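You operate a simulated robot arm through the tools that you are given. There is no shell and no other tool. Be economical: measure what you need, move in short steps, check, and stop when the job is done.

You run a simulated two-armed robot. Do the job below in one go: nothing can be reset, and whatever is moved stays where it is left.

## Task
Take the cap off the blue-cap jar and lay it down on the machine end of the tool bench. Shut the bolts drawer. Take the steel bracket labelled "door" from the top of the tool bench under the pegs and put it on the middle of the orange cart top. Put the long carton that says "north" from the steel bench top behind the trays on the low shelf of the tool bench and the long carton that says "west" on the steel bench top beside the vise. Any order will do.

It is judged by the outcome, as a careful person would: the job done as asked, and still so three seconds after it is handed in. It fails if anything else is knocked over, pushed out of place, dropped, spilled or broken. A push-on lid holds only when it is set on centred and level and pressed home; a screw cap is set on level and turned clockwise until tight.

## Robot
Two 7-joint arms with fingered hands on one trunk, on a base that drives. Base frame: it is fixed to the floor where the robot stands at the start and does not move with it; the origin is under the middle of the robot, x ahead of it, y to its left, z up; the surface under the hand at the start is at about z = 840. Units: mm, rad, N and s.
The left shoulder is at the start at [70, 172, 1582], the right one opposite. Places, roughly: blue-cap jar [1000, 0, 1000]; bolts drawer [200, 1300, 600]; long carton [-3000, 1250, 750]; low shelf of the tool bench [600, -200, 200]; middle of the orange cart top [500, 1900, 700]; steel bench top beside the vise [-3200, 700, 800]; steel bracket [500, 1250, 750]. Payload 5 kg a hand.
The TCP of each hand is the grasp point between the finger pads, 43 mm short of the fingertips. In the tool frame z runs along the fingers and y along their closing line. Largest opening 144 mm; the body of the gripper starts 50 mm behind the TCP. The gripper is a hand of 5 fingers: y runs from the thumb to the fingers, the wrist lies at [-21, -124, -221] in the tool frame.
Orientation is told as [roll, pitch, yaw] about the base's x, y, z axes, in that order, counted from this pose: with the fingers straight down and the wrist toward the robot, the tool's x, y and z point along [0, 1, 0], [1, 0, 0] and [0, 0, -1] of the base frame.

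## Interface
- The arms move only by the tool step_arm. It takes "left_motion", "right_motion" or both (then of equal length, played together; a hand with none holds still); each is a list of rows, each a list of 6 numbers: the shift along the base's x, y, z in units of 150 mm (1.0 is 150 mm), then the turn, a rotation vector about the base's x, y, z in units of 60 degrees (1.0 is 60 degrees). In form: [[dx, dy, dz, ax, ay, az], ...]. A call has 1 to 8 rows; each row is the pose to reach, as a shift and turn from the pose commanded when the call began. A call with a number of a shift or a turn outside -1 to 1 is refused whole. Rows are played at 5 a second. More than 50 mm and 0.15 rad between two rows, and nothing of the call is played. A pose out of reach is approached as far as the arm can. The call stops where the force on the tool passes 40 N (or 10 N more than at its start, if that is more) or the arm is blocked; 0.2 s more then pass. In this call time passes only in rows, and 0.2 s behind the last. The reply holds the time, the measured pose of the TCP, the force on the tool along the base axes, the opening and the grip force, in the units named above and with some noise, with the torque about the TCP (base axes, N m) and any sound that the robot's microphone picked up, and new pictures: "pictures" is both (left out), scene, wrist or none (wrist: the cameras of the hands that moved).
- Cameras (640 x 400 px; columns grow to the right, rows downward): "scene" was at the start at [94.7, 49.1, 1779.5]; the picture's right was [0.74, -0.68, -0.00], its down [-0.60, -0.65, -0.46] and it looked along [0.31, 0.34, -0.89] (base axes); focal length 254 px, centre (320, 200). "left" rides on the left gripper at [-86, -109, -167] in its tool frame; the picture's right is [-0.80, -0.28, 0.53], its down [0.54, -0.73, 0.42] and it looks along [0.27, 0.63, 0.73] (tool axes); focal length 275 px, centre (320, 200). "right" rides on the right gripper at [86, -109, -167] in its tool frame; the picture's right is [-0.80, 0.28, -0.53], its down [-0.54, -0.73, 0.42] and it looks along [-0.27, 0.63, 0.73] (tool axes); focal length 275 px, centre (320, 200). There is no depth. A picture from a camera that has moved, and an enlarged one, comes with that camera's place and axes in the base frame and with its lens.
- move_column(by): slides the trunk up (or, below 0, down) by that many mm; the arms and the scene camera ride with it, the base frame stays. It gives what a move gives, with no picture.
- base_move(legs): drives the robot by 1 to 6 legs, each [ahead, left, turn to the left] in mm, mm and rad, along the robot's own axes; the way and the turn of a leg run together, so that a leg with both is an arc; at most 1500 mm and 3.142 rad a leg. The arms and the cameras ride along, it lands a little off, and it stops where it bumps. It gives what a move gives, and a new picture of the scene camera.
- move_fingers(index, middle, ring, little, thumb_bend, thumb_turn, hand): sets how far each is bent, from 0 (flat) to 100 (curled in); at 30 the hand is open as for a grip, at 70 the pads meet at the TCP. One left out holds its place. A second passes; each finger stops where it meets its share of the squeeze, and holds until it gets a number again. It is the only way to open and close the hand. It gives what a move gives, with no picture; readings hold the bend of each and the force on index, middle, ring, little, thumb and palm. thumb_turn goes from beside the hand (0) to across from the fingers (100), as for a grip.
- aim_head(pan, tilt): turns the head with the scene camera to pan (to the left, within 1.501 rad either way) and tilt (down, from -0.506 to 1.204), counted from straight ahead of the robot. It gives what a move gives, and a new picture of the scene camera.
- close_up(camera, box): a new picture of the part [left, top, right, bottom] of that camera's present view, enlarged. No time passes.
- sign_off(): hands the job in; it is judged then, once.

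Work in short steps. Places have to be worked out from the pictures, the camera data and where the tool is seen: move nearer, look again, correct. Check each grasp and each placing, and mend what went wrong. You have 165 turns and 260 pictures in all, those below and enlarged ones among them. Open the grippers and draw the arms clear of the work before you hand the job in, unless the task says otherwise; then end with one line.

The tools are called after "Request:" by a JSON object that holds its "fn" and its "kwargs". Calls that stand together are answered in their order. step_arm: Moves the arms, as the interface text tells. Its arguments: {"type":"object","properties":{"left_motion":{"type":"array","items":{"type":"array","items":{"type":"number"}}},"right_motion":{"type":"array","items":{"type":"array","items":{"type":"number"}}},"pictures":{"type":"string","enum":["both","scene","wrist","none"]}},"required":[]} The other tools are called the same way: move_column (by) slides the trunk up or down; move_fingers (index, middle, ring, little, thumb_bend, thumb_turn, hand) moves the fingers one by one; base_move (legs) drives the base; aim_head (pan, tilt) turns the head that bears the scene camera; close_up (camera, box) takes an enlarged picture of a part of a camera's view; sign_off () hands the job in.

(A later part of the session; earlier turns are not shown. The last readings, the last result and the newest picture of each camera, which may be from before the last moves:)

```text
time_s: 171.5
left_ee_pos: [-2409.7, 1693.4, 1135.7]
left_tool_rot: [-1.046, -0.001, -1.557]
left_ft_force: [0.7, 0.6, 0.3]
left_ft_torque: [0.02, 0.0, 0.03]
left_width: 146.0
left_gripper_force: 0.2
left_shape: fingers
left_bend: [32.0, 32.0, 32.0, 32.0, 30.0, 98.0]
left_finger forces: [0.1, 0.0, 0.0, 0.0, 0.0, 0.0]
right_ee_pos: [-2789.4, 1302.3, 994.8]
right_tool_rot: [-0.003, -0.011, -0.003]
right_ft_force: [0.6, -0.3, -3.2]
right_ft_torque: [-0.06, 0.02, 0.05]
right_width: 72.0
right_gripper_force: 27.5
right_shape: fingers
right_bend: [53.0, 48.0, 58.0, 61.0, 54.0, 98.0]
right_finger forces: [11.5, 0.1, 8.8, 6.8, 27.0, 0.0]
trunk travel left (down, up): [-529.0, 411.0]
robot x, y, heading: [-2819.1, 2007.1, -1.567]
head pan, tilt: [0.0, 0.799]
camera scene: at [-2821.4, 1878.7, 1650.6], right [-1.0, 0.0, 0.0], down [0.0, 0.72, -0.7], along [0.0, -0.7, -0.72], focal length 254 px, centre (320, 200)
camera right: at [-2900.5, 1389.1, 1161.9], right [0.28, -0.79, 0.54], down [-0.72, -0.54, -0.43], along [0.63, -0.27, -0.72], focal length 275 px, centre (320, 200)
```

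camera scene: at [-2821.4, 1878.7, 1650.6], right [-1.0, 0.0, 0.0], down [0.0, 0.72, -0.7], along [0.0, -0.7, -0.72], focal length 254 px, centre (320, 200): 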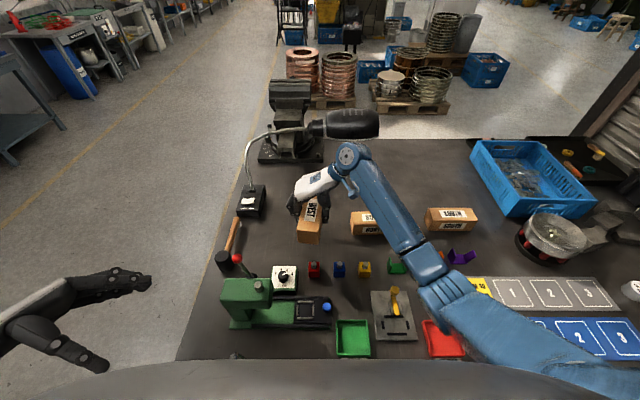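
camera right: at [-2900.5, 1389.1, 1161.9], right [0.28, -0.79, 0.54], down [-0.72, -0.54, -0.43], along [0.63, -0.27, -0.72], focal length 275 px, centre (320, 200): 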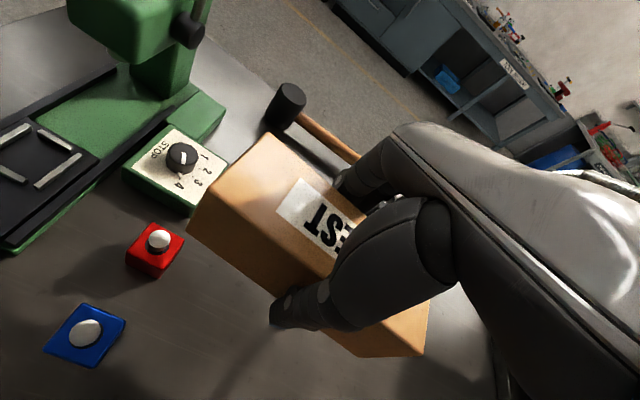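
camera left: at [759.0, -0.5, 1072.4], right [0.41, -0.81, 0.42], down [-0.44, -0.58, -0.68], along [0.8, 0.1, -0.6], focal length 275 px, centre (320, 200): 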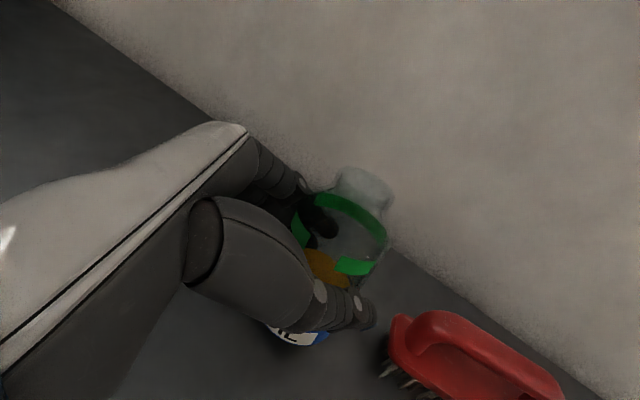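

WEST is held (0.33 kg). Firm the middle finger, raise, then drive around to the south side of the bench.

Request:
{"fn": "move_fingers", "kwargs": {"hand": "right", "middle": 65}}

Request:
{"fn": "step_arm", "kwargs": {"right_motion": [[0, 0.1, 0.25, 0, 0, 0], [0, 0.2, 0.5, 0, 0, 0], [0, 0.3, 0.75, 0, 0, 0]], "pictures": "none"}}

Request:
{"fn": "base_move", "kwargs": {"legs": [[-600, 0, 0], [0, 1150, 0], [1450, 0, 0], [1450, 0, 0], [0, 0, 3.14], [0, 1350, 0]]}}

```text
time_s: 172.5
left_ee_pos: [-2408.1, 1692.8, 1135.5]
left_tool_rot: [-1.046, 0.001, -1.556]
left_ft_force: [0.1, -0.2, 0.3]
left_ft_torque: [0.01, 0.0, -0.03]
left_width: 145.9
left_gripper_force: 0.1
left_shape: fingers
left_bend: [32.0, 32.0, 32.0, 32.0, 30.0, 98.0]
left_finger forces: [0.0, 0.1, 0.0, 0.0, 0.1, 0.0]
right_ee_pos: [-2791.4, 1301.2, 994.9]
right_tool_rot: [-0.005, -0.011, 0.001]
right_ft_force: [-0.9, 0.1, -3.3]
right_ft_torque: [0.0, -0.03, 0.0]
right_width: 72.5
right_gripper_force: 31.7
right_shape: fingers
right_bend: [55.0, 58.0, 60.0, 62.0, 54.0, 98.0]
right_finger forces: [9.4, 10.5, 6.7, 5.0, 31.4, 0.0]
trunk travel left (down, up): [-529.0, 411.0]
robot x, y, heading: [-2823.6, 2010.5, -1.567]
head pan, tilt: [0.0, 0.799]
```

```text
time_s: 173.3
left_ee_pos: [-2408.9, 1693.6, 1136.5]
left_tool_rot: [-1.046, 0.001, -1.557]
left_ft_force: [0.4, 0.9, -0.3]
left_ft_torque: [0.0, 0.02, 0.05]
left_width: 145.9
left_gripper_force: 0.0
left_shape: fingers
left_bend: [32.0, 32.0, 32.0, 32.0, 30.0, 98.0]
left_finger forces: [0.1, 0.1, 0.1, 0.0, 0.1, 0.0]
right_ee_pos: [-2787.0, 1346.0, 1107.6]
right_tool_rot: [-0.003, -0.012, 0.001]
right_ft_force: [-0.7, -0.5, -4.5]
right_ft_torque: [-0.04, 0.02, -0.02]
right_width: 72.5
right_gripper_force: 31.0
right_shape: fingers
right_bend: [55.0, 58.0, 60.0, 62.0, 54.0, 98.0]
right_finger forces: [9.3, 10.3, 6.7, 4.9, 31.3, 0.0]
trunk travel left (down, up): [-529.0, 411.0]
robot x, y, heading: [-2824.9, 2003.8, -1.569]
head pan, tilt: [0.0, 0.799]
```

```text
time_s: 207.1
left_ee_pos: [-2892.7, 41.5, 1134.7]
left_tool_rot: [-1.046, 0.003, 1.562]
left_ft_force: [-2.1, 0.5, -1.1]
left_ft_torque: [0.0, -0.15, -0.1]
left_width: 145.9
left_gripper_force: 0.0
left_shape: fingers
left_bend: [32.0, 32.0, 32.0, 32.0, 30.0, 98.0]
left_finger forces: [0.1, 0.1, 0.0, 0.0, 0.0, 0.0]
right_ee_pos: [-2500.3, 382.8, 1107.1]
right_tool_rot: [-0.001, 0.004, 3.113]
right_ft_force: [39.3, -5.5, 4.3]
right_ft_torque: [0.18, 0.36, -1.38]
right_width: 72.9
right_gripper_force: 59.3
right_shape: fingers
right_bend: [57.0, 61.0, 66.0, 65.0, 53.0, 96.0]
right_finger forces: [7.9, 14.3, 55.7, 0.1, 39.4, 0.1]
trunk travel left (down, up): [-529.0, 411.0]
robot x, y, heading: [-2485.7, -284.7, 1.551]
head pan, tilt: [0.0, 0.799]
stopped in leg 6: the force on the tool passed its limit at 68 N (the readings are from after the stop); the commanded pose is now the measured one
camera scene: at [-2482.9, -148.5, 1650.4], right [1.0, -0.02, 0.0], down [-0.01, -0.72, -0.7], along [0.01, 0.7, -0.72], focal length 254 px, centre (320, 200)
```

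scene: 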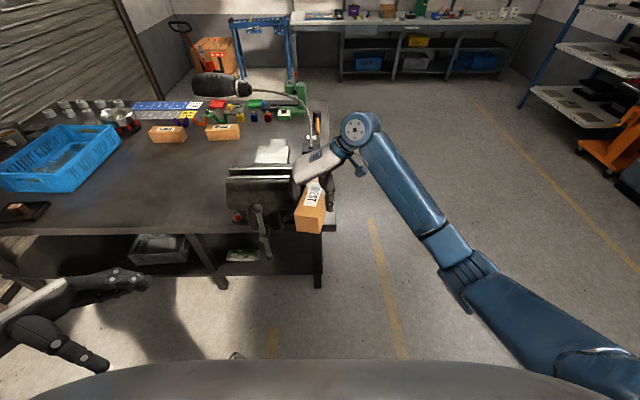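

The carton bumped the vise. Back off to the right immediately, then retreat, and inspect.

Request:
{"fn": "base_move", "kwargs": {"legs": [[0, -100, 0], [-300, 0, 0]]}}

Request:
{"fn": "close_up", "kwargs": {"camera": "scene", "box": [190, 60, 390, 210]}}

Request:
{"fn": "close_up", "kwargs": {"camera": "right", "box": [120, 100, 520, 380]}}

```text
time_s: 209.9
left_ee_pos: [-2797.2, -271.0, 1134.7]
left_tool_rot: [-1.046, 0.002, 1.561]
left_ft_force: [-0.9, 0.1, -0.6]
left_ft_torque: [0.02, -0.03, 0.0]
left_width: 146.0
left_gripper_force: 0.1
left_shape: fingers
left_bend: [32.0, 32.0, 32.0, 32.0, 30.0, 98.0]
left_finger forces: [0.0, 0.0, 0.1, 0.1, 0.0, 0.0]
right_ee_pos: [-2410.2, 70.1, 1108.4]
right_tool_rot: [-0.001, -0.008, 3.121]
right_ft_force: [0.0, -0.3, -3.2]
right_ft_torque: [0.05, 0.01, 0.05]
right_width: 72.3
right_gripper_force: 28.1
right_shape: fingers
right_bend: [56.0, 60.0, 62.0, 64.0, 53.0, 98.0]
right_finger forces: [10.1, 9.5, 5.3, 3.2, 28.0, 0.0]
trunk travel left (down, up): [-529.0, 411.0]
robot x, y, heading: [-2389.7, -594.5, 1.558]
head pan, tilt: [0.0, 0.799]
camera scene: at [-2387.1, -459.7, 1650.4], right [1.0, -0.02, 0.0], down [-0.01, -0.72, -0.7], along [0.01, 0.7, -0.72], focal length 254 px, centre (320, 200)
```

scene: 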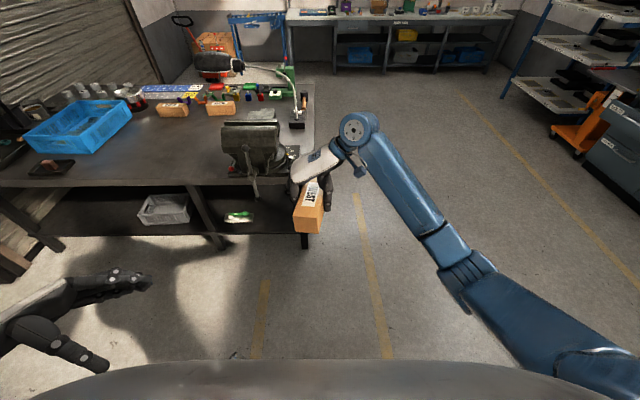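

```text
2.67 times, centred on (290, 135) of scene
camera zoom: at [-2387.1, -459.7, 1650.4], right [1.0, -0.02, 0.0], down [-0.01, -0.72, -0.7], along [0.01, 0.7, -0.72], focal length 678 px, centre (400, 373)
```

zoom: 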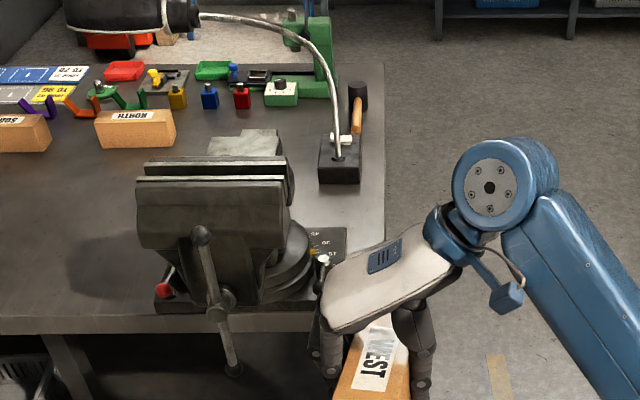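

```text
1.43 times, centred on (320, 240) of right
camera zoom: at [-2301.2, -17.7, 1274.7], right [-0.26, 0.8, 0.54], down [0.73, 0.53, -0.43], along [-0.63, 0.28, -0.73], focal length 393 px, centre (320, 143)
```

zoom: 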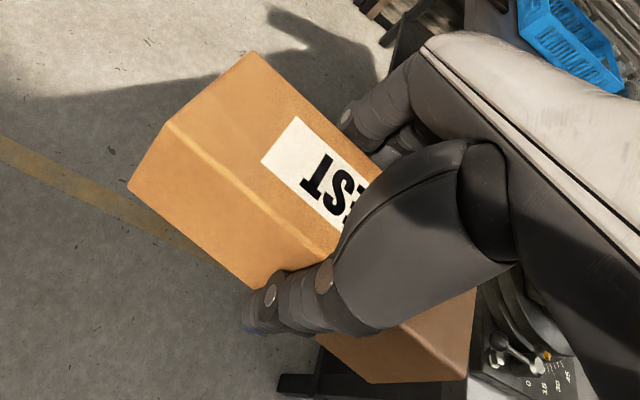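

Vise and carton look unharmed. Now go left and then ahead to the clear area west of the vise.

Request:
{"fn": "base_move", "kwargs": {"legs": [[0, 725, 0.01], [640, 0, 0]]}}

Request:
{"fn": "close_up", "kwargs": {"camera": "right", "box": [0, 0, 640, 400]}}

```text
time_s: 216.7
left_ee_pos: [-3532.6, 297.9, 1137.4]
left_tool_rot: [-1.059, -0.015, 1.561]
left_ft_force: [-0.7, 0.8, -0.3]
left_ft_torque: [-0.04, -0.03, -0.1]
left_width: 145.7
left_gripper_force: 0.1
left_shape: fingers
left_bend: [32.0, 32.0, 32.0, 32.0, 30.0, 98.0]
left_finger forces: [0.0, 0.1, 0.0, 0.0, 0.0, 0.0]
right_ee_pos: [-3147.7, 636.5, 1118.1]
right_tool_rot: [-0.015, 0.0, 3.124]
right_ft_force: [-0.4, 0.4, -4.5]
right_ft_torque: [-0.02, 0.04, 0.01]
right_width: 72.5
right_gripper_force: 28.7
right_shape: fingers
right_bend: [56.0, 60.0, 61.0, 64.0, 53.0, 98.0]
right_finger forces: [9.9, 9.4, 5.4, 3.4, 28.3, 0.0]
trunk travel left (down, up): [-529.0, 411.0]
robot x, y, heading: [-3111.4, -9.6, 1.55]
head pan, tilt: [0.0, 0.799]
stopped in leg 2: the robot was blocked; the commanded pose is now the measured one
camera scene: at [-3128.9, 101.1, 1653.5], right [1.0, -0.02, 0.01], down [0.0, -0.71, -0.71], along [0.02, 0.71, -0.71], focal length 254 px, centre (320, 200)
```

scene: 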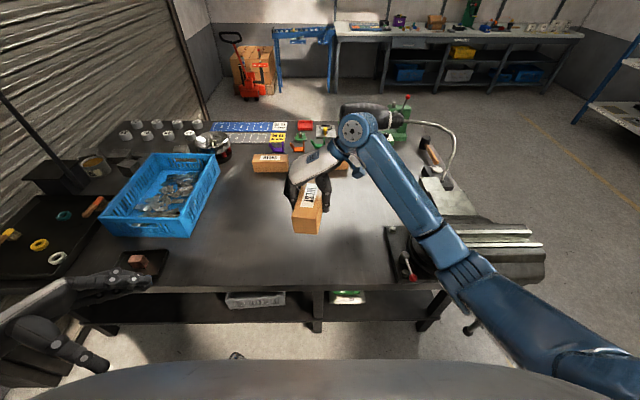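

```text
1.00 times, centred on (320, 200) of right (not enlarged: the box is as wide or as high as the picture)
camera zoom: at [-3040.8, 547.0, 1285.0], right [-0.27, 0.79, 0.55], down [0.74, 0.54, -0.41], along [-0.62, 0.29, -0.73], focal length 275 px, centre (320, 200)
```

zoom: 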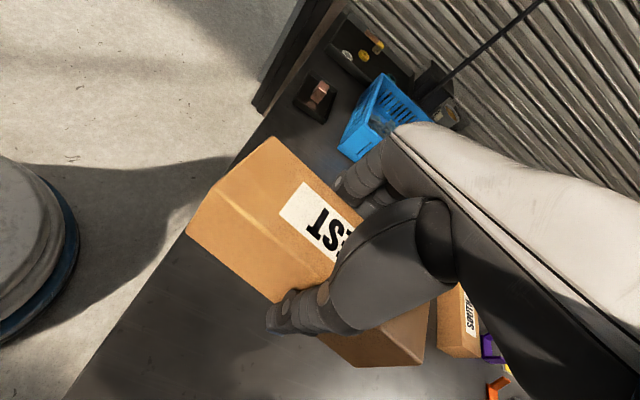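

Blocked, likely the right elbow touching the vise. Back off and shift further left.

Request:
{"fn": "base_move", "kwargs": {"legs": [[-120, 0, 0], [0, 130, 0.01]]}}

Request:
{"fn": "aim_head", "kwargs": {"pan": -0.5, "tilt": 0.8}}

```text
time_s: 218.8
left_ee_pos: [-3655.2, 196.6, 1137.1]
left_tool_rot: [-1.047, 0.0, 1.577]
left_ft_force: [0.4, -0.6, -0.7]
left_ft_torque: [-0.03, 0.01, -0.03]
left_width: 146.1
left_gripper_force: 0.1
left_shape: fingers
left_bend: [32.0, 32.0, 32.0, 32.0, 30.0, 98.0]
left_finger forces: [0.0, 0.1, 0.1, 0.0, 0.1, 0.1]
right_ee_pos: [-3276.4, 539.6, 1105.9]
right_tool_rot: [0.004, -0.012, 3.136]
right_ft_force: [-0.4, -0.7, -3.4]
right_ft_torque: [0.02, 0.04, -0.02]
right_width: 72.5
right_gripper_force: 28.0
right_shape: fingers
right_bend: [56.0, 60.0, 61.0, 64.0, 53.0, 98.0]
right_finger forces: [10.0, 9.5, 5.6, 3.5, 28.3, 0.0]
trunk travel left (down, up): [-529.0, 411.0]
robot x, y, heading: [-3244.6, -121.7, 1.564]
head pan, tilt: [0.0, 0.799]
camera scene: at [-3242.4, 13.3, 1650.7], right [1.0, 0.0, 0.0], down [0.0, -0.72, -0.7], along [0.0, 0.7, -0.72], focal length 254 px, centre (320, 200)
```

scene: 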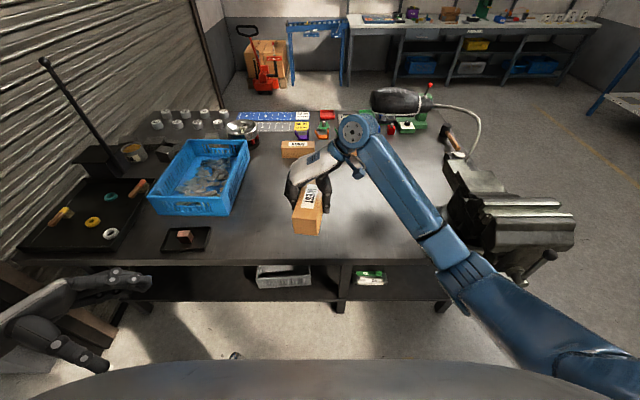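

```text
time_s: 219.7
left_ee_pos: [-3656.6, 196.1, 1135.9]
left_tool_rot: [-1.047, 0.001, 1.577]
left_ft_force: [-0.3, 0.3, -0.2]
left_ft_torque: [-0.03, 0.09, 0.0]
left_width: 145.9
left_gripper_force: 0.0
left_shape: fingers
left_bend: [32.0, 32.0, 32.0, 32.0, 30.0, 98.0]
left_finger forces: [0.0, 0.0, 0.1, 0.0, 0.1, 0.0]
right_ee_pos: [-3276.6, 541.3, 1104.7]
right_tool_rot: [0.006, -0.01, 3.138]
right_ft_force: [-0.7, 0.1, -3.5]
right_ft_torque: [0.02, 0.03, 0.01]
right_width: 72.4
right_gripper_force: 27.9
right_shape: fingers
right_bend: [56.0, 60.0, 61.0, 64.0, 53.0, 98.0]
right_finger forces: [10.0, 9.4, 5.5, 3.5, 28.2, 0.0]
trunk travel left (down, up): [-529.0, 411.0]
robot x, y, heading: [-3241.7, -119.4, 1.569]
head pan, tilt: [-0.499, 0.799]
camera scene: at [-3204.7, 3.8, 1650.6], right [0.88, -0.48, 0.0], down [-0.34, -0.63, -0.7], along [0.33, 0.61, -0.72], focal length 254 px, centre (320, 200)
```

scene: 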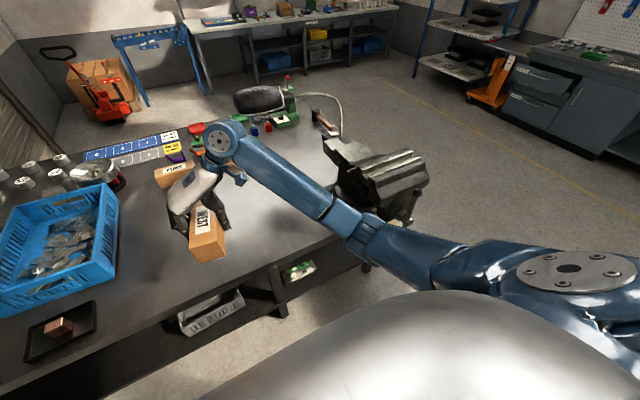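

Extend the right arm forward 150 mm (elbow moves inward) while lowering a bit.

Request:
{"fn": "step_arm", "kwargs": {"right_motion": [[0, 0.2, -0.1, 0, 0, 0], [0, 0.4, -0.2, 0, 0, 0], [0, 0.6, -0.4, 0, 0, 0], [0, 0.8, -0.6, 0, 0, 0], [0, 1, -0.8, 0, 0, 0], [0, 1, -1, 0, 0, 0]], "pictures": "both"}}

```text
time_s: 221.1
left_ee_pos: [-3656.2, 196.7, 1134.9]
left_tool_rot: [-1.046, 0.0, 1.575]
left_ft_force: [0.3, -0.4, 0.4]
left_ft_torque: [-0.02, 0.03, 0.03]
left_width: 146.0
left_gripper_force: 0.1
left_shape: fingers
left_bend: [32.0, 32.0, 32.0, 32.0, 30.0, 98.0]
left_finger forces: [0.0, 0.0, 0.0, 0.1, 0.1, 0.0]
right_ee_pos: [-3275.5, 691.2, 955.3]
right_tool_rot: [0.004, -0.01, 3.137]
right_ft_force: [0.0, 0.6, -2.7]
right_ft_torque: [0.02, 0.03, 0.01]
right_width: 72.4
right_gripper_force: 27.8
right_shape: fingers
right_bend: [56.0, 60.0, 61.0, 64.0, 53.0, 98.0]
right_finger forces: [10.0, 9.3, 5.5, 3.4, 27.9, 0.1]
trunk travel left (down, up): [-529.0, 411.0]
robot x, y, heading: [-3243.0, -117.2, 1.565]
head pan, tilt: [-0.499, 0.799]
camera scene: at [-3204.8, 4.1, 1650.6], right [0.88, -0.48, 0.0], down [-0.34, -0.63, -0.7], along [0.34, 0.61, -0.72], focal length 254 px, centre (320, 200)
camera right: at [-3165.6, 606.3, 1121.9], right [-0.27, 0.8, 0.53], down [0.72, 0.54, -0.43], along [-0.63, 0.27, -0.73], focal length 275 px, centre (320, 200)
```

scene: 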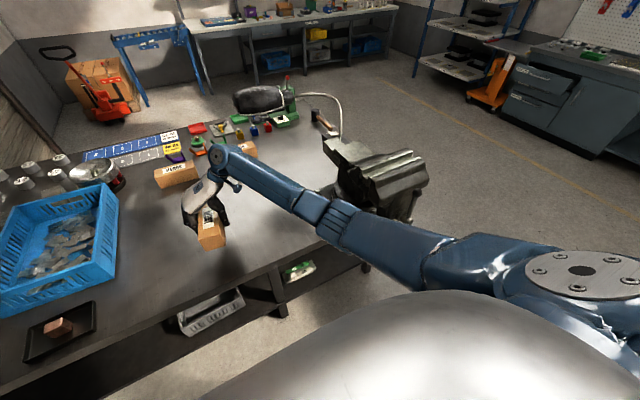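
right: 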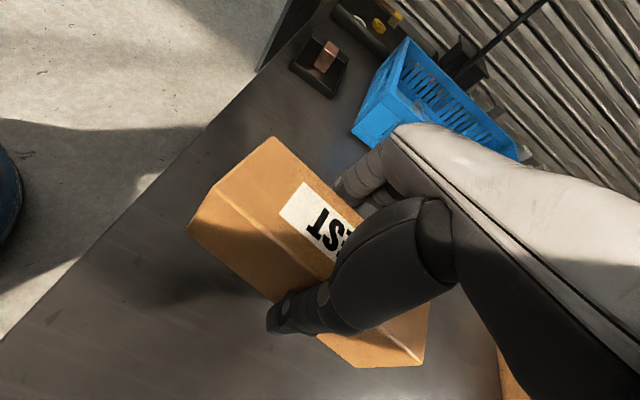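

Shift to x≈−3200 and lower.

Request:
{"fn": "step_arm", "kwargs": {"right_motion": [[0.15, 0.03, -0.1, 0, 0, 0], [0.3, 0.06, -0.2, 0, 0, 0], [0.45, 0.08, -0.35, 0, 0, 0], [0.5, 0.08, -0.5, 0, 0, 0], [0.5, 0.08, -0.6, 0, 0, 0]], "pictures": "wrist"}}

Request:
{"fn": "step_arm", "kwargs": {"right_motion": [[0, 0, -0.025, 0, 0, 0], [0, 0, -0.05, 0, 0, 0], [0, 0, -0.075, 0, 0, 0]], "pictures": "none"}}

```text
time_s: 222.3
left_ee_pos: [-3657.3, 197.4, 1134.5]
left_tool_rot: [-1.047, 0.002, 1.576]
left_ft_force: [0.2, 0.3, 0.8]
left_ft_torque: [-0.01, -0.02, 0.02]
left_width: 146.1
left_gripper_force: 0.0
left_shape: fingers
left_bend: [32.0, 32.0, 32.0, 32.0, 30.0, 98.0]
left_finger forces: [0.1, 0.0, 0.1, 0.0, 0.0, 0.0]
right_ee_pos: [-3200.3, 702.0, 864.8]
right_tool_rot: [0.007, -0.011, 3.139]
right_ft_force: [-0.1, 0.5, -2.9]
right_ft_torque: [-0.01, 0.02, -0.03]
right_width: 72.3
right_gripper_force: 28.2
right_shape: fingers
right_bend: [56.0, 60.0, 61.0, 64.0, 53.0, 98.0]
right_finger forces: [9.8, 9.3, 5.5, 3.4, 27.8, 0.0]
trunk travel left (down, up): [-529.0, 411.0]
robot x, y, heading: [-3244.4, -121.2, 1.57]
head pan, tilt: [-0.499, 0.799]
camera right: at [-3090.5, 617.0, 1032.2], right [-0.28, 0.8, 0.53], down [0.72, 0.54, -0.43], along [-0.63, 0.27, -0.73], focal length 275 px, centre (320, 200)
```

right: 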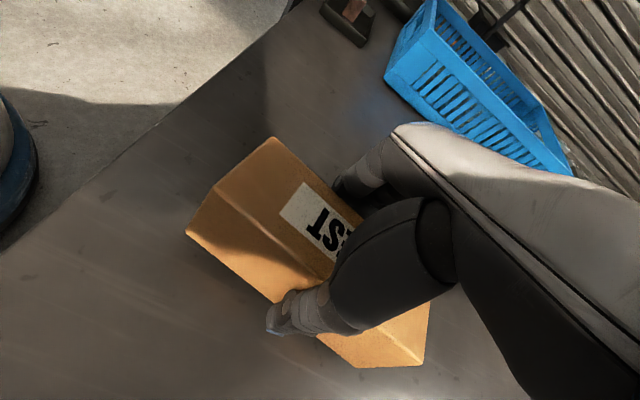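

```text
time_s: 223.1
left_ee_pos: [-3657.8, 196.2, 1135.9]
left_tool_rot: [-1.047, 0.002, 1.575]
left_ft_force: [0.2, -0.5, 0.2]
left_ft_torque: [0.0, -0.01, -0.04]
left_width: 145.9
left_gripper_force: 0.0
left_shape: fingers
left_bend: [32.0, 32.0, 32.0, 32.0, 30.0, 98.0]
left_finger forces: [0.1, 0.0, 0.0, 0.1, 0.0, 0.0]
right_ee_pos: [-3200.7, 703.0, 853.2]
right_tool_rot: [0.006, -0.011, 3.139]
right_ft_force: [-0.1, 0.4, -3.7]
right_ft_torque: [-0.02, 0.07, 0.01]
right_width: 72.4
right_gripper_force: 28.0
right_shape: fingers
right_bend: [56.0, 60.0, 61.0, 64.0, 53.0, 98.0]
right_finger forces: [9.7, 9.3, 5.4, 3.4, 27.8, 0.1]
trunk travel left (down, up): [-529.0, 411.0]
robot x, y, heading: [-3245.7, -117.9, 1.571]
head pan, tilt: [-0.499, 0.799]
```

Not yet touching; lower a few mm more.

Request:
{"fn": "step_arm", "kwargs": {"right_motion": [[0, 0, -0.02, 0, 0, 0], [0, 0, -0.04, 0, 0, 0]], "pictures": "none"}}

Request:
{"fn": "step_arm", "kwargs": {"right_motion": [[0, 0, -0.015, 0, 0, 0]], "pictures": "none"}}

```text
time_s: 223.7
left_ee_pos: [-3655.3, 196.9, 1136.0]
left_tool_rot: [-1.049, -0.001, 1.574]
left_ft_force: [-0.1, -0.7, -0.3]
left_ft_torque: [-0.01, 0.0, 0.01]
left_width: 146.0
left_gripper_force: 0.1
left_shape: fingers
left_bend: [32.0, 32.0, 32.0, 32.0, 30.0, 98.0]
left_finger forces: [0.0, 0.1, 0.1, 0.0, 0.0, 0.1]
right_ee_pos: [-3200.7, 702.3, 850.1]
right_tool_rot: [0.001, -0.013, 3.136]
right_ft_force: [1.7, -1.6, 7.2]
right_ft_torque: [0.46, 0.19, -0.12]
right_width: 72.6
right_gripper_force: 31.8
right_shape: fingers
right_bend: [56.0, 60.0, 61.0, 64.0, 53.0, 98.0]
right_finger forces: [9.1, 15.4, 6.0, 3.1, 29.8, 0.0]
trunk travel left (down, up): [-529.0, 411.0]
robot x, y, heading: [-3245.5, -122.7, 1.566]
head pan, tilt: [-0.499, 0.799]
```

```text
time_s: 224.1
left_ee_pos: [-3655.8, 194.8, 1136.8]
left_tool_rot: [-1.047, -0.002, 1.575]
left_ft_force: [-0.1, -0.4, 0.3]
left_ft_torque: [0.03, -0.02, 0.03]
left_width: 146.0
left_gripper_force: 0.1
left_shape: fingers
left_bend: [32.0, 32.0, 32.0, 32.0, 30.0, 98.0]
left_finger forces: [0.1, 0.0, 0.1, 0.1, 0.0, 0.0]
right_ee_pos: [-3200.8, 701.2, 849.2]
right_tool_rot: [0.0, -0.012, 3.137]
right_ft_force: [0.7, 1.5, 17.8]
right_ft_torque: [0.66, 0.49, -0.19]
right_width: 72.3
right_gripper_force: 37.8
right_shape: fingers
right_bend: [56.0, 59.0, 61.0, 64.0, 53.0, 98.0]
right_finger forces: [9.0, 25.6, 6.0, 2.8, 31.3, 0.0]
trunk travel left (down, up): [-529.0, 411.0]
robot x, y, heading: [-3244.7, -116.9, 1.569]
head pan, tilt: [-0.499, 0.799]
```

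Contact. Open and raise straight up.

Request:
{"fn": "move_fingers", "kwargs": {"hand": "right", "index": 44, "middle": 42, "ring": 44, "little": 44, "thumb_bend": 40}}

Request:
{"fn": "step_arm", "kwargs": {"right_motion": [[0, 0, 0.1, 0, 0, 0], [0, 0, 0.3, 0, 0, 0], [0, 0, 0.55, 0, 0, 0], [0, 0, 0.8, 0, 0, 0], [0, 0, 1, 0, 0, 0]], "pictures": "both"}}

```text
time_s: 225.1
left_ee_pos: [-3656.3, 195.4, 1134.6]
left_tool_rot: [-1.046, 0.001, 1.575]
left_ft_force: [-0.4, -0.1, -0.2]
left_ft_torque: [0.01, 0.01, -0.02]
left_width: 146.3
left_gripper_force: 0.0
left_shape: fingers
left_bend: [32.0, 32.0, 32.0, 32.0, 30.0, 98.0]
left_finger forces: [0.0, 0.0, 0.0, 0.0, 0.0, 0.1]
right_ee_pos: [-3200.4, 700.4, 846.4]
right_tool_rot: [0.004, -0.008, 3.137]
right_ft_force: [3.0, 0.5, 12.9]
right_ft_torque: [0.19, 0.45, -0.05]
right_width: 106.4
right_gripper_force: 6.0
right_shape: fingers
right_bend: [44.0, 44.0, 44.0, 44.0, 40.0, 100.0]
right_finger forces: [0.0, 12.8, 0.1, 0.1, 0.0, 0.0]
trunk travel left (down, up): [-529.0, 411.0]
robot x, y, heading: [-3242.4, -120.7, 1.568]
head pan, tilt: [-0.499, 0.799]
```

```text
time_s: 226.3
left_ee_pos: [-3655.6, 196.0, 1136.6]
left_tool_rot: [-1.046, 0.0, 1.575]
left_ft_force: [0.1, -1.0, 0.6]
left_ft_torque: [-0.02, -0.02, 0.03]
left_width: 146.2
left_gripper_force: 0.1
left_shape: fingers
left_bend: [32.0, 32.0, 32.0, 32.0, 30.0, 98.0]
left_finger forces: [0.0, 0.0, 0.0, 0.1, 0.0, 0.0]
right_ee_pos: [-3200.2, 703.1, 996.0]
right_tool_rot: [0.006, -0.009, 3.137]
right_ft_force: [0.7, -0.2, 0.7]
right_ft_torque: [0.01, 0.01, 0.01]
right_width: 106.4
right_gripper_force: 0.0
right_shape: fingers
right_bend: [44.0, 42.0, 44.0, 44.0, 40.0, 100.0]
right_finger forces: [0.0, 0.1, 0.0, 0.0, 0.0, 0.0]
trunk travel left (down, up): [-529.0, 411.0]
robot x, y, heading: [-3245.4, -120.8, 1.565]
head pan, tilt: [-0.499, 0.799]
camera scene: at [-3205.1, 2.9, 1650.6], right [0.88, -0.48, 0.0], down [-0.34, -0.63, -0.7], along [0.34, 0.61, -0.72], focal length 254 px, centre (320, 200)
camera right: at [-3090.5, 617.5, 1162.3], right [-0.28, 0.8, 0.53], down [0.72, 0.54, -0.43], along [-0.63, 0.27, -0.73], focal length 275 px, centre (320, 200)
```

scene: 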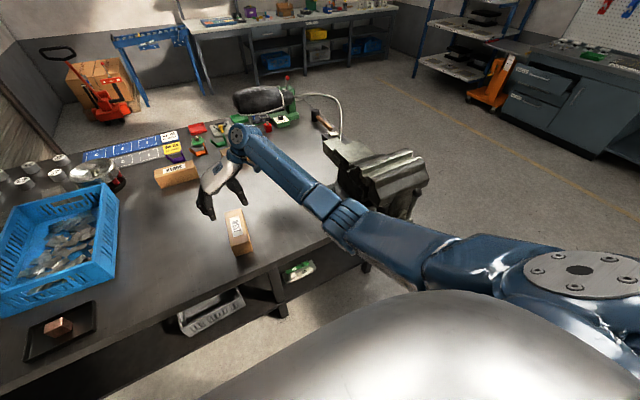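
right: 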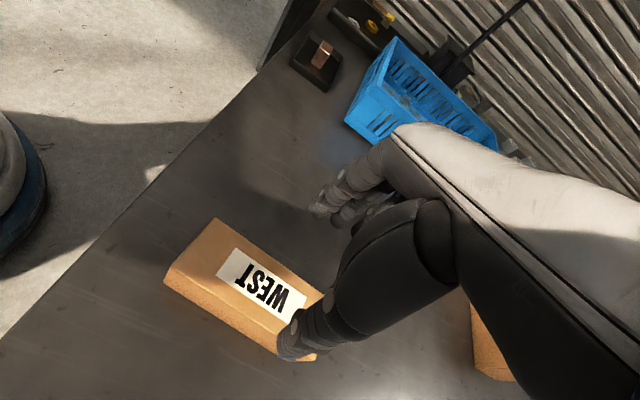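

WEST stands flat beside the vise. Retract the right hand, turn it back to straight yaw, and drive to the north side for NORTH.

Request:
{"fn": "step_arm", "kwargs": {"right_motion": [[0, -0.1, 0.2, 0, 0, 0], [0, -0.2, 0.4, 0, 0, -0.1], [0, -0.35, 0.6, 0, 0, -0.2], [0, -0.5, 0.8, 0, 0, -0.33], [0, -0.65, 1, 0, 0, -0.46], [0, -0.8, 1, 0, 0, -0.59], [0, -0.9, 1, 0, 0, -0.72], [0, -1, 1, 0, 0, -0.85]], "pictures": "none"}}

Request:
{"fn": "step_arm", "kwargs": {"right_motion": [[0, 0, 0, 0, 0, -0.13], [0, 0, 0, 0, 0, -0.26], [0, 0, 0, 0, 0, -0.39], [0, 0, 0, 0, 0, -0.52], [0, 0, 0, 0, 0, -0.65]], "pictures": "none"}}

Request:
{"fn": "base_move", "kwargs": {"legs": [[-500, 0, 0], [0, -1490, 0], [0, 0, 3.13], [-1495, 0, 0], [-1495, 0, 0], [0, -1290, 0]]}}

```text
time_s: 228.1
left_ee_pos: [-3656.5, 196.0, 1135.8]
left_tool_rot: [-1.047, -0.001, 1.578]
left_ft_force: [-0.6, -1.0, 0.2]
left_ft_torque: [0.03, 0.0, -0.01]
left_width: 145.9
left_gripper_force: 0.1
left_shape: fingers
left_bend: [32.0, 32.0, 32.0, 32.0, 30.0, 98.0]
left_finger forces: [0.0, 0.0, 0.0, 0.0, 0.1, 0.0]
right_ee_pos: [-3201.4, 551.3, 1144.8]
right_tool_rot: [0.005, -0.011, 2.246]
right_ft_force: [-0.2, 0.1, -0.6]
right_ft_torque: [0.01, 0.02, -0.01]
right_width: 106.6
right_gripper_force: 0.1
right_shape: fingers
right_bend: [44.0, 42.0, 44.0, 44.0, 40.0, 100.0]
right_finger forces: [0.1, 0.0, 0.1, 0.1, 0.1, 0.0]
trunk travel left (down, up): [-529.0, 411.0]
robot x, y, heading: [-3245.7, -119.9, 1.563]
head pan, tilt: [-0.499, 0.799]
```

```text
time_s: 229.3
left_ee_pos: [-3658.5, 197.5, 1135.9]
left_tool_rot: [-1.047, -0.001, 1.577]
left_ft_force: [-1.4, 0.1, -0.5]
left_ft_torque: [0.02, -0.01, 0.02]
left_width: 146.1
left_gripper_force: 0.1
left_shape: fingers
left_bend: [32.0, 32.0, 32.0, 32.0, 30.0, 98.0]
left_finger forces: [0.0, 0.0, 0.0, 0.0, 0.0, 0.1]
right_ee_pos: [-3202.1, 552.3, 1145.7]
right_tool_rot: [0.003, -0.009, 1.565]
right_ft_force: [0.5, 0.1, -0.2]
right_ft_torque: [-0.03, -0.05, -0.01]
right_width: 106.7
right_gripper_force: 0.0
right_shape: fingers
right_bend: [44.0, 42.0, 44.0, 44.0, 40.0, 100.0]
right_finger forces: [0.0, 0.0, 0.0, 0.0, 0.1, 0.0]
trunk travel left (down, up): [-529.0, 411.0]
robot x, y, heading: [-3246.9, -121.2, 1.567]
head pan, tilt: [-0.499, 0.799]
```

```text
time_s: 266.8
left_ee_pos: [-2779.5, 2005.0, 1135.6]
left_tool_rot: [-1.047, -0.002, -1.472]
left_ft_force: [0.0, -0.1, 0.5]
left_ft_torque: [0.0, 0.02, 0.0]
left_width: 145.8
left_gripper_force: 0.1
left_shape: fingers
left_bend: [32.0, 32.0, 32.0, 32.0, 30.0, 98.0]
left_finger forces: [0.1, 0.0, 0.0, 0.0, 0.1, 0.1]
right_ee_pos: [-3200.7, 1607.7, 1145.9]
right_tool_rot: [0.006, -0.01, -1.482]
right_ft_force: [-0.6, 0.4, 0.0]
right_ft_torque: [-0.02, 0.01, 0.0]
right_width: 106.5
right_gripper_force: 0.0
right_shape: fingers
right_bend: [44.0, 42.0, 44.0, 44.0, 40.0, 100.0]
right_finger forces: [0.0, 0.1, 0.1, 0.0, 0.0, 0.0]
trunk travel left (down, up): [-529.0, 411.0]
robot x, y, heading: [-3219.1, 2279.4, -1.476]
head pan, tilt: [-0.499, 0.799]
camera scene: at [-3245.9, 2158.2, 1650.6], right [-0.92, 0.4, 0.0], down [0.28, 0.66, -0.7], along [-0.28, -0.64, -0.72], focal length 254 px, centre (320, 200)
```

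scene: 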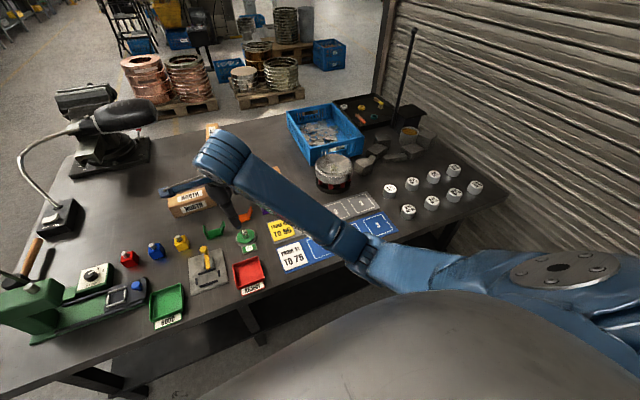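

Correct heading, shift and approach the bench.

Request:
{"fn": "base_move", "kwargs": {"legs": [[0, 0, -0.095], [0, 175, 0], [265, 0, 0]]}}

Request:
{"fn": "aim_head", "kwargs": {"pan": 0.0, "tilt": 0.85}}

Request:
{"fn": "close_up", "kwargs": {"camera": "scene", "box": [240, 100, 440, 250]}}

Request:
{"fn": "close_up", "kwargs": {"camera": "right", "box": [0, 0, 640, 400]}}

```text
time_s: 270.3
left_ee_pos: [-2638.7, 1698.6, 1135.2]
left_tool_rot: [-1.048, 0.001, -1.567]
left_ft_force: [0.6, 0.4, 0.1]
left_ft_torque: [-0.05, -0.02, -0.01]
left_width: 146.1
left_gripper_force: 0.1
left_shape: fingers
left_bend: [32.0, 32.0, 32.0, 32.0, 30.0, 98.0]
left_finger forces: [0.1, 0.0, 0.1, 0.1, 0.0, 0.1]
right_ee_pos: [-3095.7, 1343.5, 1146.6]
right_tool_rot: [0.004, -0.011, -1.577]
right_ft_force: [-0.3, 1.0, 0.0]
right_ft_torque: [-0.03, -0.02, -0.01]
right_width: 106.8
right_gripper_force: 0.0
right_shape: fingers
right_bend: [44.0, 42.0, 44.0, 44.0, 40.0, 100.0]
right_finger forces: [0.0, 0.0, 0.0, 0.1, 0.0, 0.0]
trunk travel left (down, up): [-529.0, 411.0]
robot x, y, heading: [-3049.7, 2014.2, -1.574]
head pan, tilt: [-0.499, 0.799]
camera scene: at [-3087.9, 1896.1, 1650.8], right [-0.88, 0.48, 0.0], down [0.35, 0.63, -0.7], along [-0.34, -0.61, -0.72], focal length 254 px, centre (320, 200)
```

scene: 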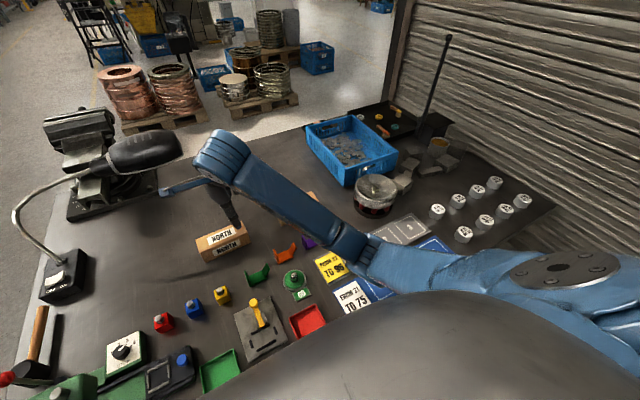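

```text
time_s: 271.2
left_ee_pos: [-2638.5, 1698.0, 1136.9]
left_tool_rot: [-1.048, 0.001, -1.568]
left_ft_force: [-0.1, 0.0, 0.0]
left_ft_torque: [0.01, -0.02, 0.05]
left_width: 146.0
left_gripper_force: 0.0
left_shape: fingers
left_bend: [32.0, 32.0, 32.0, 32.0, 30.0, 98.0]
left_finger forces: [0.1, 0.1, 0.1, 0.0, 0.1, 0.0]
right_ee_pos: [-3094.1, 1343.2, 1145.8]
right_tool_rot: [0.004, -0.009, -1.576]
right_ft_force: [0.6, -0.4, 0.1]
right_ft_torque: [-0.03, 0.01, 0.02]
right_width: 106.6
right_gripper_force: 0.1
right_shape: fingers
right_bend: [44.0, 42.0, 44.0, 44.0, 40.0, 100.0]
right_finger forces: [0.0, 0.1, 0.1, 0.0, 0.1, 0.1]
trunk travel left (down, up): [-529.0, 411.0]
robot x, y, heading: [-3053.9, 2011.9, -1.573]
head pan, tilt: [0.0, 0.85]
camera scene: at [-3049.6, 1887.8, 1646.6], right [-1.0, 0.01, 0.0], down [0.0, 0.75, -0.66], along [0.0, -0.66, -0.75], focal length 254 px, centre (320, 200)
```

scene: 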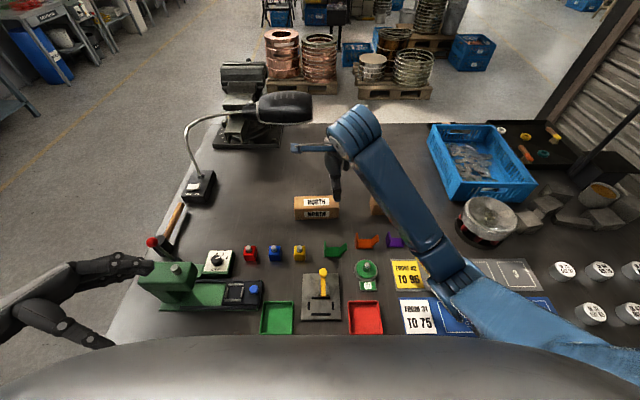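

```text
2.67 times, centred on (340, 175) of scene
camera zoom: at [-3049.6, 1887.8, 1646.6], right [-1.0, 0.01, 0.0], down [0.0, 0.75, -0.66], along [0.0, -0.66, -0.75], focal length 678 px, centre (267, 267)
```

zoom: 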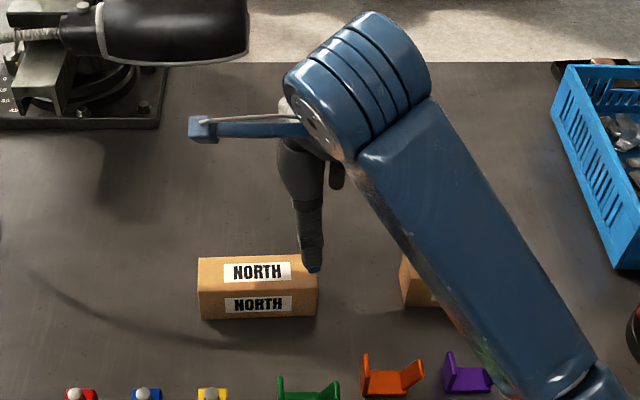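

```text
1.00 times, centred on (320, 200) of right (not enlarged: the box is as wide or as high as the picture)
camera zoom: at [-3008.7, 1453.7, 1312.7], right [-0.8, -0.27, 0.53], down [-0.54, 0.72, -0.43], along [-0.27, -0.63, -0.73], focal length 275 px, centre (320, 200)
```

zoom: 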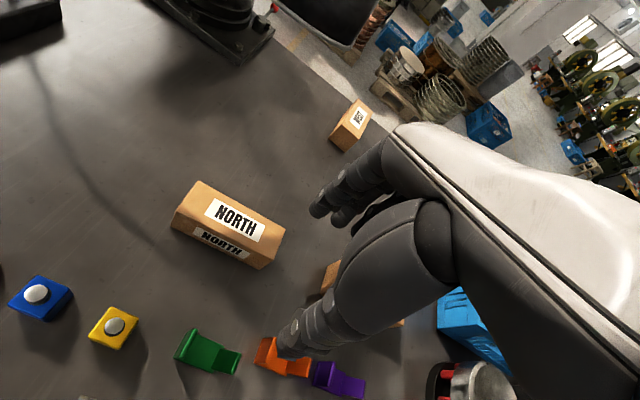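

NORTH centre ≈ [-3037, 1221], top ≈ 875. Open and descend in steps.

Request:
{"fn": "move_fingers", "kwargs": {"hand": "right", "index": 30, "middle": 30, "ring": 30, "little": 30, "thumb_bend": 30}}

Request:
{"fn": "step_arm", "kwargs": {"right_motion": [[0.1, -0.08, -0.2, 0, 0, 0], [0.2, -0.16, -0.4, 0, 0, 0], [0.3, -0.24, -0.6, 0, 0, 0], [0.38, -0.3, -0.8, 0, 0, 0], [0.38, -0.3, -1, 0, 0, 0]], "pictures": "none"}}

Request:
{"fn": "step_arm", "kwargs": {"right_motion": [[0, -0.15, -0.15, 0, 0, 0], [0, -0.3, -0.3, 0, 0, 0], [0, -0.51, -0.4, 0, 0, 0]], "pictures": "both"}}

Request:
{"fn": "close_up", "kwargs": {"camera": "scene", "box": [240, 100, 440, 250]}}

```text
time_s: 272.2
left_ee_pos: [-2639.3, 1698.4, 1135.3]
left_tool_rot: [-1.048, 0.0, -1.568]
left_ft_force: [-0.1, -0.6, -0.2]
left_ft_torque: [-0.01, -0.01, 0.01]
left_width: 146.3
left_gripper_force: 0.0
left_shape: fingers
left_bend: [32.0, 32.0, 32.0, 32.0, 30.0, 98.0]
left_finger forces: [0.0, 0.1, 0.0, 0.0, 0.1, 0.1]
right_ee_pos: [-3095.1, 1341.6, 1144.6]
right_tool_rot: [0.004, -0.01, -1.576]
right_ft_force: [0.7, 0.7, 0.5]
right_ft_torque: [-0.01, 0.01, -0.01]
right_width: 148.7
right_gripper_force: 0.0
right_shape: fingers
right_bend: [30.0, 30.0, 30.0, 30.0, 30.0, 100.0]
right_finger forces: [0.1, 0.0, 0.1, 0.0, 0.0, 0.0]
trunk travel left (down, up): [-529.0, 411.0]
robot x, y, heading: [-3048.9, 2014.7, -1.573]
head pan, tilt: [0.0, 0.85]
```

```text
time_s: 273.4
left_ee_pos: [-2639.1, 1697.9, 1134.2]
left_tool_rot: [-1.046, -0.002, -1.567]
left_ft_force: [-0.7, 0.9, 0.5]
left_ft_torque: [0.01, -0.03, 0.02]
left_width: 146.0
left_gripper_force: 0.1
left_shape: fingers
left_bend: [32.0, 32.0, 32.0, 32.0, 30.0, 98.0]
left_finger forces: [0.0, 0.0, 0.1, 0.0, 0.0, 0.0]
right_ee_pos: [-3038.7, 1297.9, 993.9]
right_tool_rot: [0.004, -0.012, -1.576]
right_ft_force: [-0.4, 0.1, 0.3]
right_ft_torque: [-0.01, 0.0, -0.04]
right_width: 148.8
right_gripper_force: 0.1
right_shape: fingers
right_bend: [30.0, 30.0, 30.0, 30.0, 30.0, 100.0]
right_finger forces: [0.1, 0.1, 0.1, 0.0, 0.0, 0.0]
trunk travel left (down, up): [-529.0, 411.0]
robot x, y, heading: [-3048.3, 2012.4, -1.573]
head pan, tilt: [0.0, 0.85]
```

```text
time_s: 274.2
left_ee_pos: [-2638.9, 1697.5, 1134.5]
left_tool_rot: [-1.046, 0.002, -1.566]
left_ft_force: [0.2, -0.6, -0.5]
left_ft_torque: [0.03, 0.03, -0.04]
left_width: 145.9
left_gripper_force: 0.0
left_shape: fingers
left_bend: [32.0, 32.0, 32.0, 32.0, 30.0, 98.0]
left_finger forces: [0.0, 0.0, 0.1, 0.0, 0.0, 0.1]
right_ee_pos: [-3038.1, 1221.6, 931.9]
right_tool_rot: [0.005, -0.01, -1.576]
right_ft_force: [0.6, -0.2, -0.9]
right_ft_torque: [0.02, -0.06, 0.01]
right_width: 149.0
right_gripper_force: 0.0
right_shape: fingers
right_bend: [30.0, 30.0, 30.0, 30.0, 30.0, 100.0]
right_finger forces: [0.1, 0.0, 0.0, 0.0, 0.1, 0.1]
trunk travel left (down, up): [-529.0, 411.0]
robot x, y, heading: [-3049.5, 2015.2, -1.573]
head pan, tilt: [0.0, 0.85]
camera scene: at [-3049.0, 1885.9, 1646.4], right [-1.0, 0.0, 0.0], down [0.0, 0.75, -0.66], along [0.0, -0.66, -0.75], focal length 254 px, centre (320, 200)
camera right: at [-2951.9, 1332.6, 1099.7], right [-0.8, -0.28, 0.53], down [-0.54, 0.72, -0.43], along [-0.27, -0.63, -0.73], focal length 275 px, centre (320, 200)
```

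scene: 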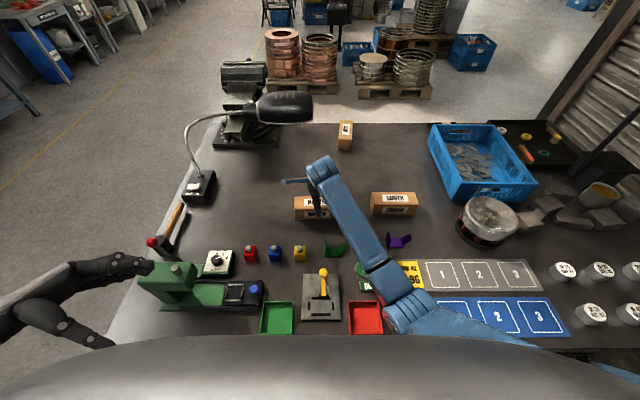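
right: 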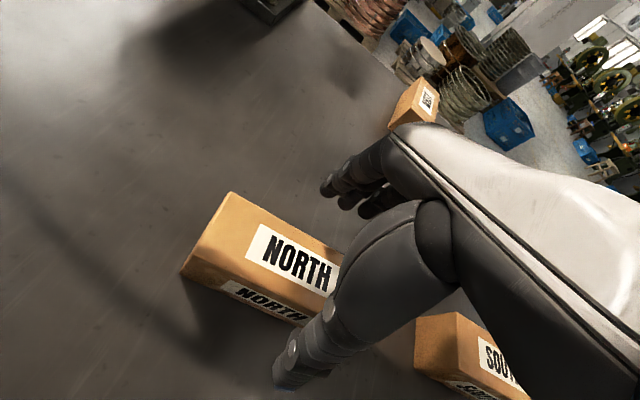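

```text
2.67 times, centred on (340, 175) of scene
camera zoom: at [-3049.0, 1885.9, 1646.4], right [-1.0, 0.0, 0.0], down [0.0, 0.75, -0.66], along [0.0, -0.66, -0.75], focal length 678 px, centre (267, 267)
```

zoom: 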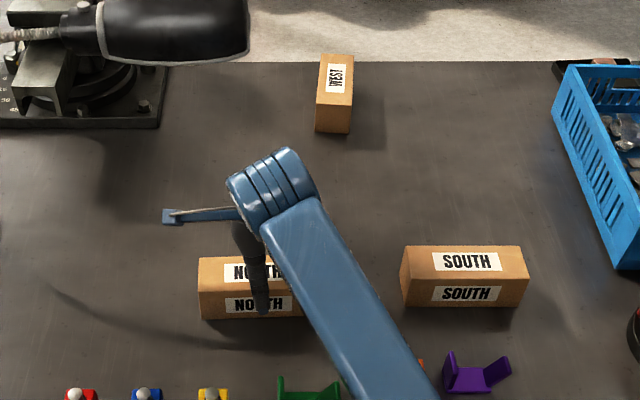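

Aligned precisely. Lower to 850 and close.

Request:
{"fn": "step_arm", "kwargs": {"right_motion": [[0, 0, -0.2, 0, 0, 0], [0, 0, -0.4, 0, 0, 0], [0, 0, -0.535, 0, 0, 0]], "pictures": "none"}}

Request:
{"fn": "move_fingers", "kwargs": {"hand": "right", "index": 62, "middle": 62, "ring": 62, "little": 62, "thumb_bend": 62}}

Request:
{"fn": "step_arm", "kwargs": {"right_motion": [[0, 0, 0.1, 0, 0, 0], [0, 0.05, 0.3, 0, 0, 0], [0, 0.15, 0.5, 0, 0, 0], [0, 0.3, 0.7, 0, 0, 0], [0, 0.5, 0.9, 0, 0, 0]], "pictures": "both"}}

```text
time_s: 275.0
left_ee_pos: [-2638.5, 1697.5, 1134.9]
left_tool_rot: [-1.047, -0.001, -1.568]
left_ft_force: [-0.9, -0.2, -0.6]
left_ft_torque: [0.02, 0.01, 0.02]
left_width: 145.8
left_gripper_force: 0.0
left_shape: fingers
left_bend: [32.0, 32.0, 32.0, 32.0, 30.0, 98.0]
left_finger forces: [0.0, 0.0, 0.0, 0.1, 0.0, 0.0]
right_ee_pos: [-3039.4, 1221.0, 853.1]
right_tool_rot: [0.006, -0.01, -1.576]
right_ft_force: [-0.2, 0.2, -0.1]
right_ft_torque: [0.04, -0.05, 0.01]
right_width: 148.5
right_gripper_force: 0.1
right_shape: fingers
right_bend: [30.0, 30.0, 30.0, 30.0, 30.0, 100.0]
right_finger forces: [0.1, 0.1, 0.0, 0.0, 0.0, 0.0]
trunk travel left (down, up): [-529.0, 411.0]
robot x, y, heading: [-3050.8, 2014.0, -1.569]
head pan, tilt: [0.0, 0.85]
```

```text
time_s: 276.0
left_ee_pos: [-2638.7, 1698.2, 1135.5]
left_tool_rot: [-1.048, -0.001, -1.567]
left_ft_force: [-1.1, -0.6, 0.3]
left_ft_torque: [-0.01, 0.03, -0.01]
left_width: 145.7
left_gripper_force: 0.1
left_shape: fingers
left_bend: [32.0, 32.0, 32.0, 32.0, 30.0, 98.0]
left_finger forces: [0.0, 0.0, 0.1, 0.0, 0.0, 0.0]
right_ee_pos: [-3038.6, 1220.5, 854.6]
right_tool_rot: [0.006, -0.011, -1.575]
right_ft_force: [-0.3, -0.9, 1.2]
right_ft_torque: [-0.18, 0.13, 0.07]
right_width: 72.3
right_gripper_force: 26.8
right_shape: fingers
right_bend: [55.0, 57.0, 58.0, 59.0, 52.0, 99.0]
right_finger forces: [8.5, 7.9, 5.7, 4.9, 25.9, 0.0]
trunk travel left (down, up): [-529.0, 411.0]
robot x, y, heading: [-3053.6, 2016.5, -1.577]
head pan, tilt: [0.0, 0.85]
```

```text
time_s: 277.4
left_ee_pos: [-2638.7, 1697.2, 1133.8]
left_tool_rot: [-1.047, 0.002, -1.569]
left_ft_force: [-0.9, 0.1, 0.3]
left_ft_torque: [0.0, 0.05, -0.02]
left_width: 146.2
left_gripper_force: 0.0
left_shape: fingers
left_bend: [32.0, 32.0, 32.0, 32.0, 30.0, 98.0]
left_finger forces: [0.0, 0.0, 0.0, 0.0, 0.0, 0.1]
right_ee_pos: [-3058.7, 1277.6, 1004.3]
right_tool_rot: [-0.021, -0.041, -1.588]
right_ft_force: [0.3, -0.3, -3.6]
right_ft_torque: [0.01, 0.0, -0.02]
right_width: 72.7
right_gripper_force: 25.4
right_shape: fingers
right_bend: [55.0, 57.0, 58.0, 59.0, 52.0, 99.0]
right_finger forces: [8.5, 7.3, 5.1, 4.2, 25.1, 0.0]
trunk travel left (down, up): [-529.0, 411.0]
robot x, y, heading: [-3050.4, 2016.1, -1.576]
head pan, tilt: [0.0, 0.85]
stopped in row 5 (right hand): the arm was blocked; the commanded pose is now the measured one
camera scene: at [-3049.4, 1886.0, 1646.4], right [-1.0, 0.0, 0.0], down [0.0, 0.75, -0.66], along [0.0, -0.66, -0.75], focal length 254 px, centre (320, 200)
camera right: at [-2967.2, 1391.3, 1165.3], right [-0.79, -0.25, 0.56], down [-0.54, 0.72, -0.44], along [-0.29, -0.65, -0.7], focal length 275 px, centre (320, 200)
```

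scene: 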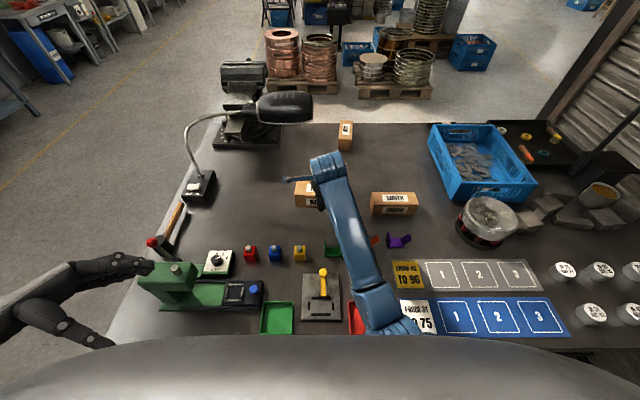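
right: 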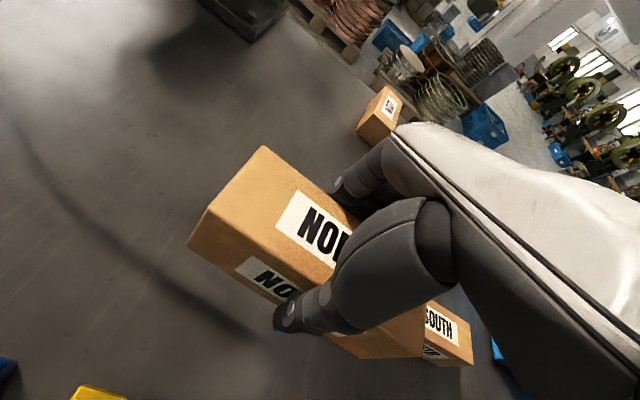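

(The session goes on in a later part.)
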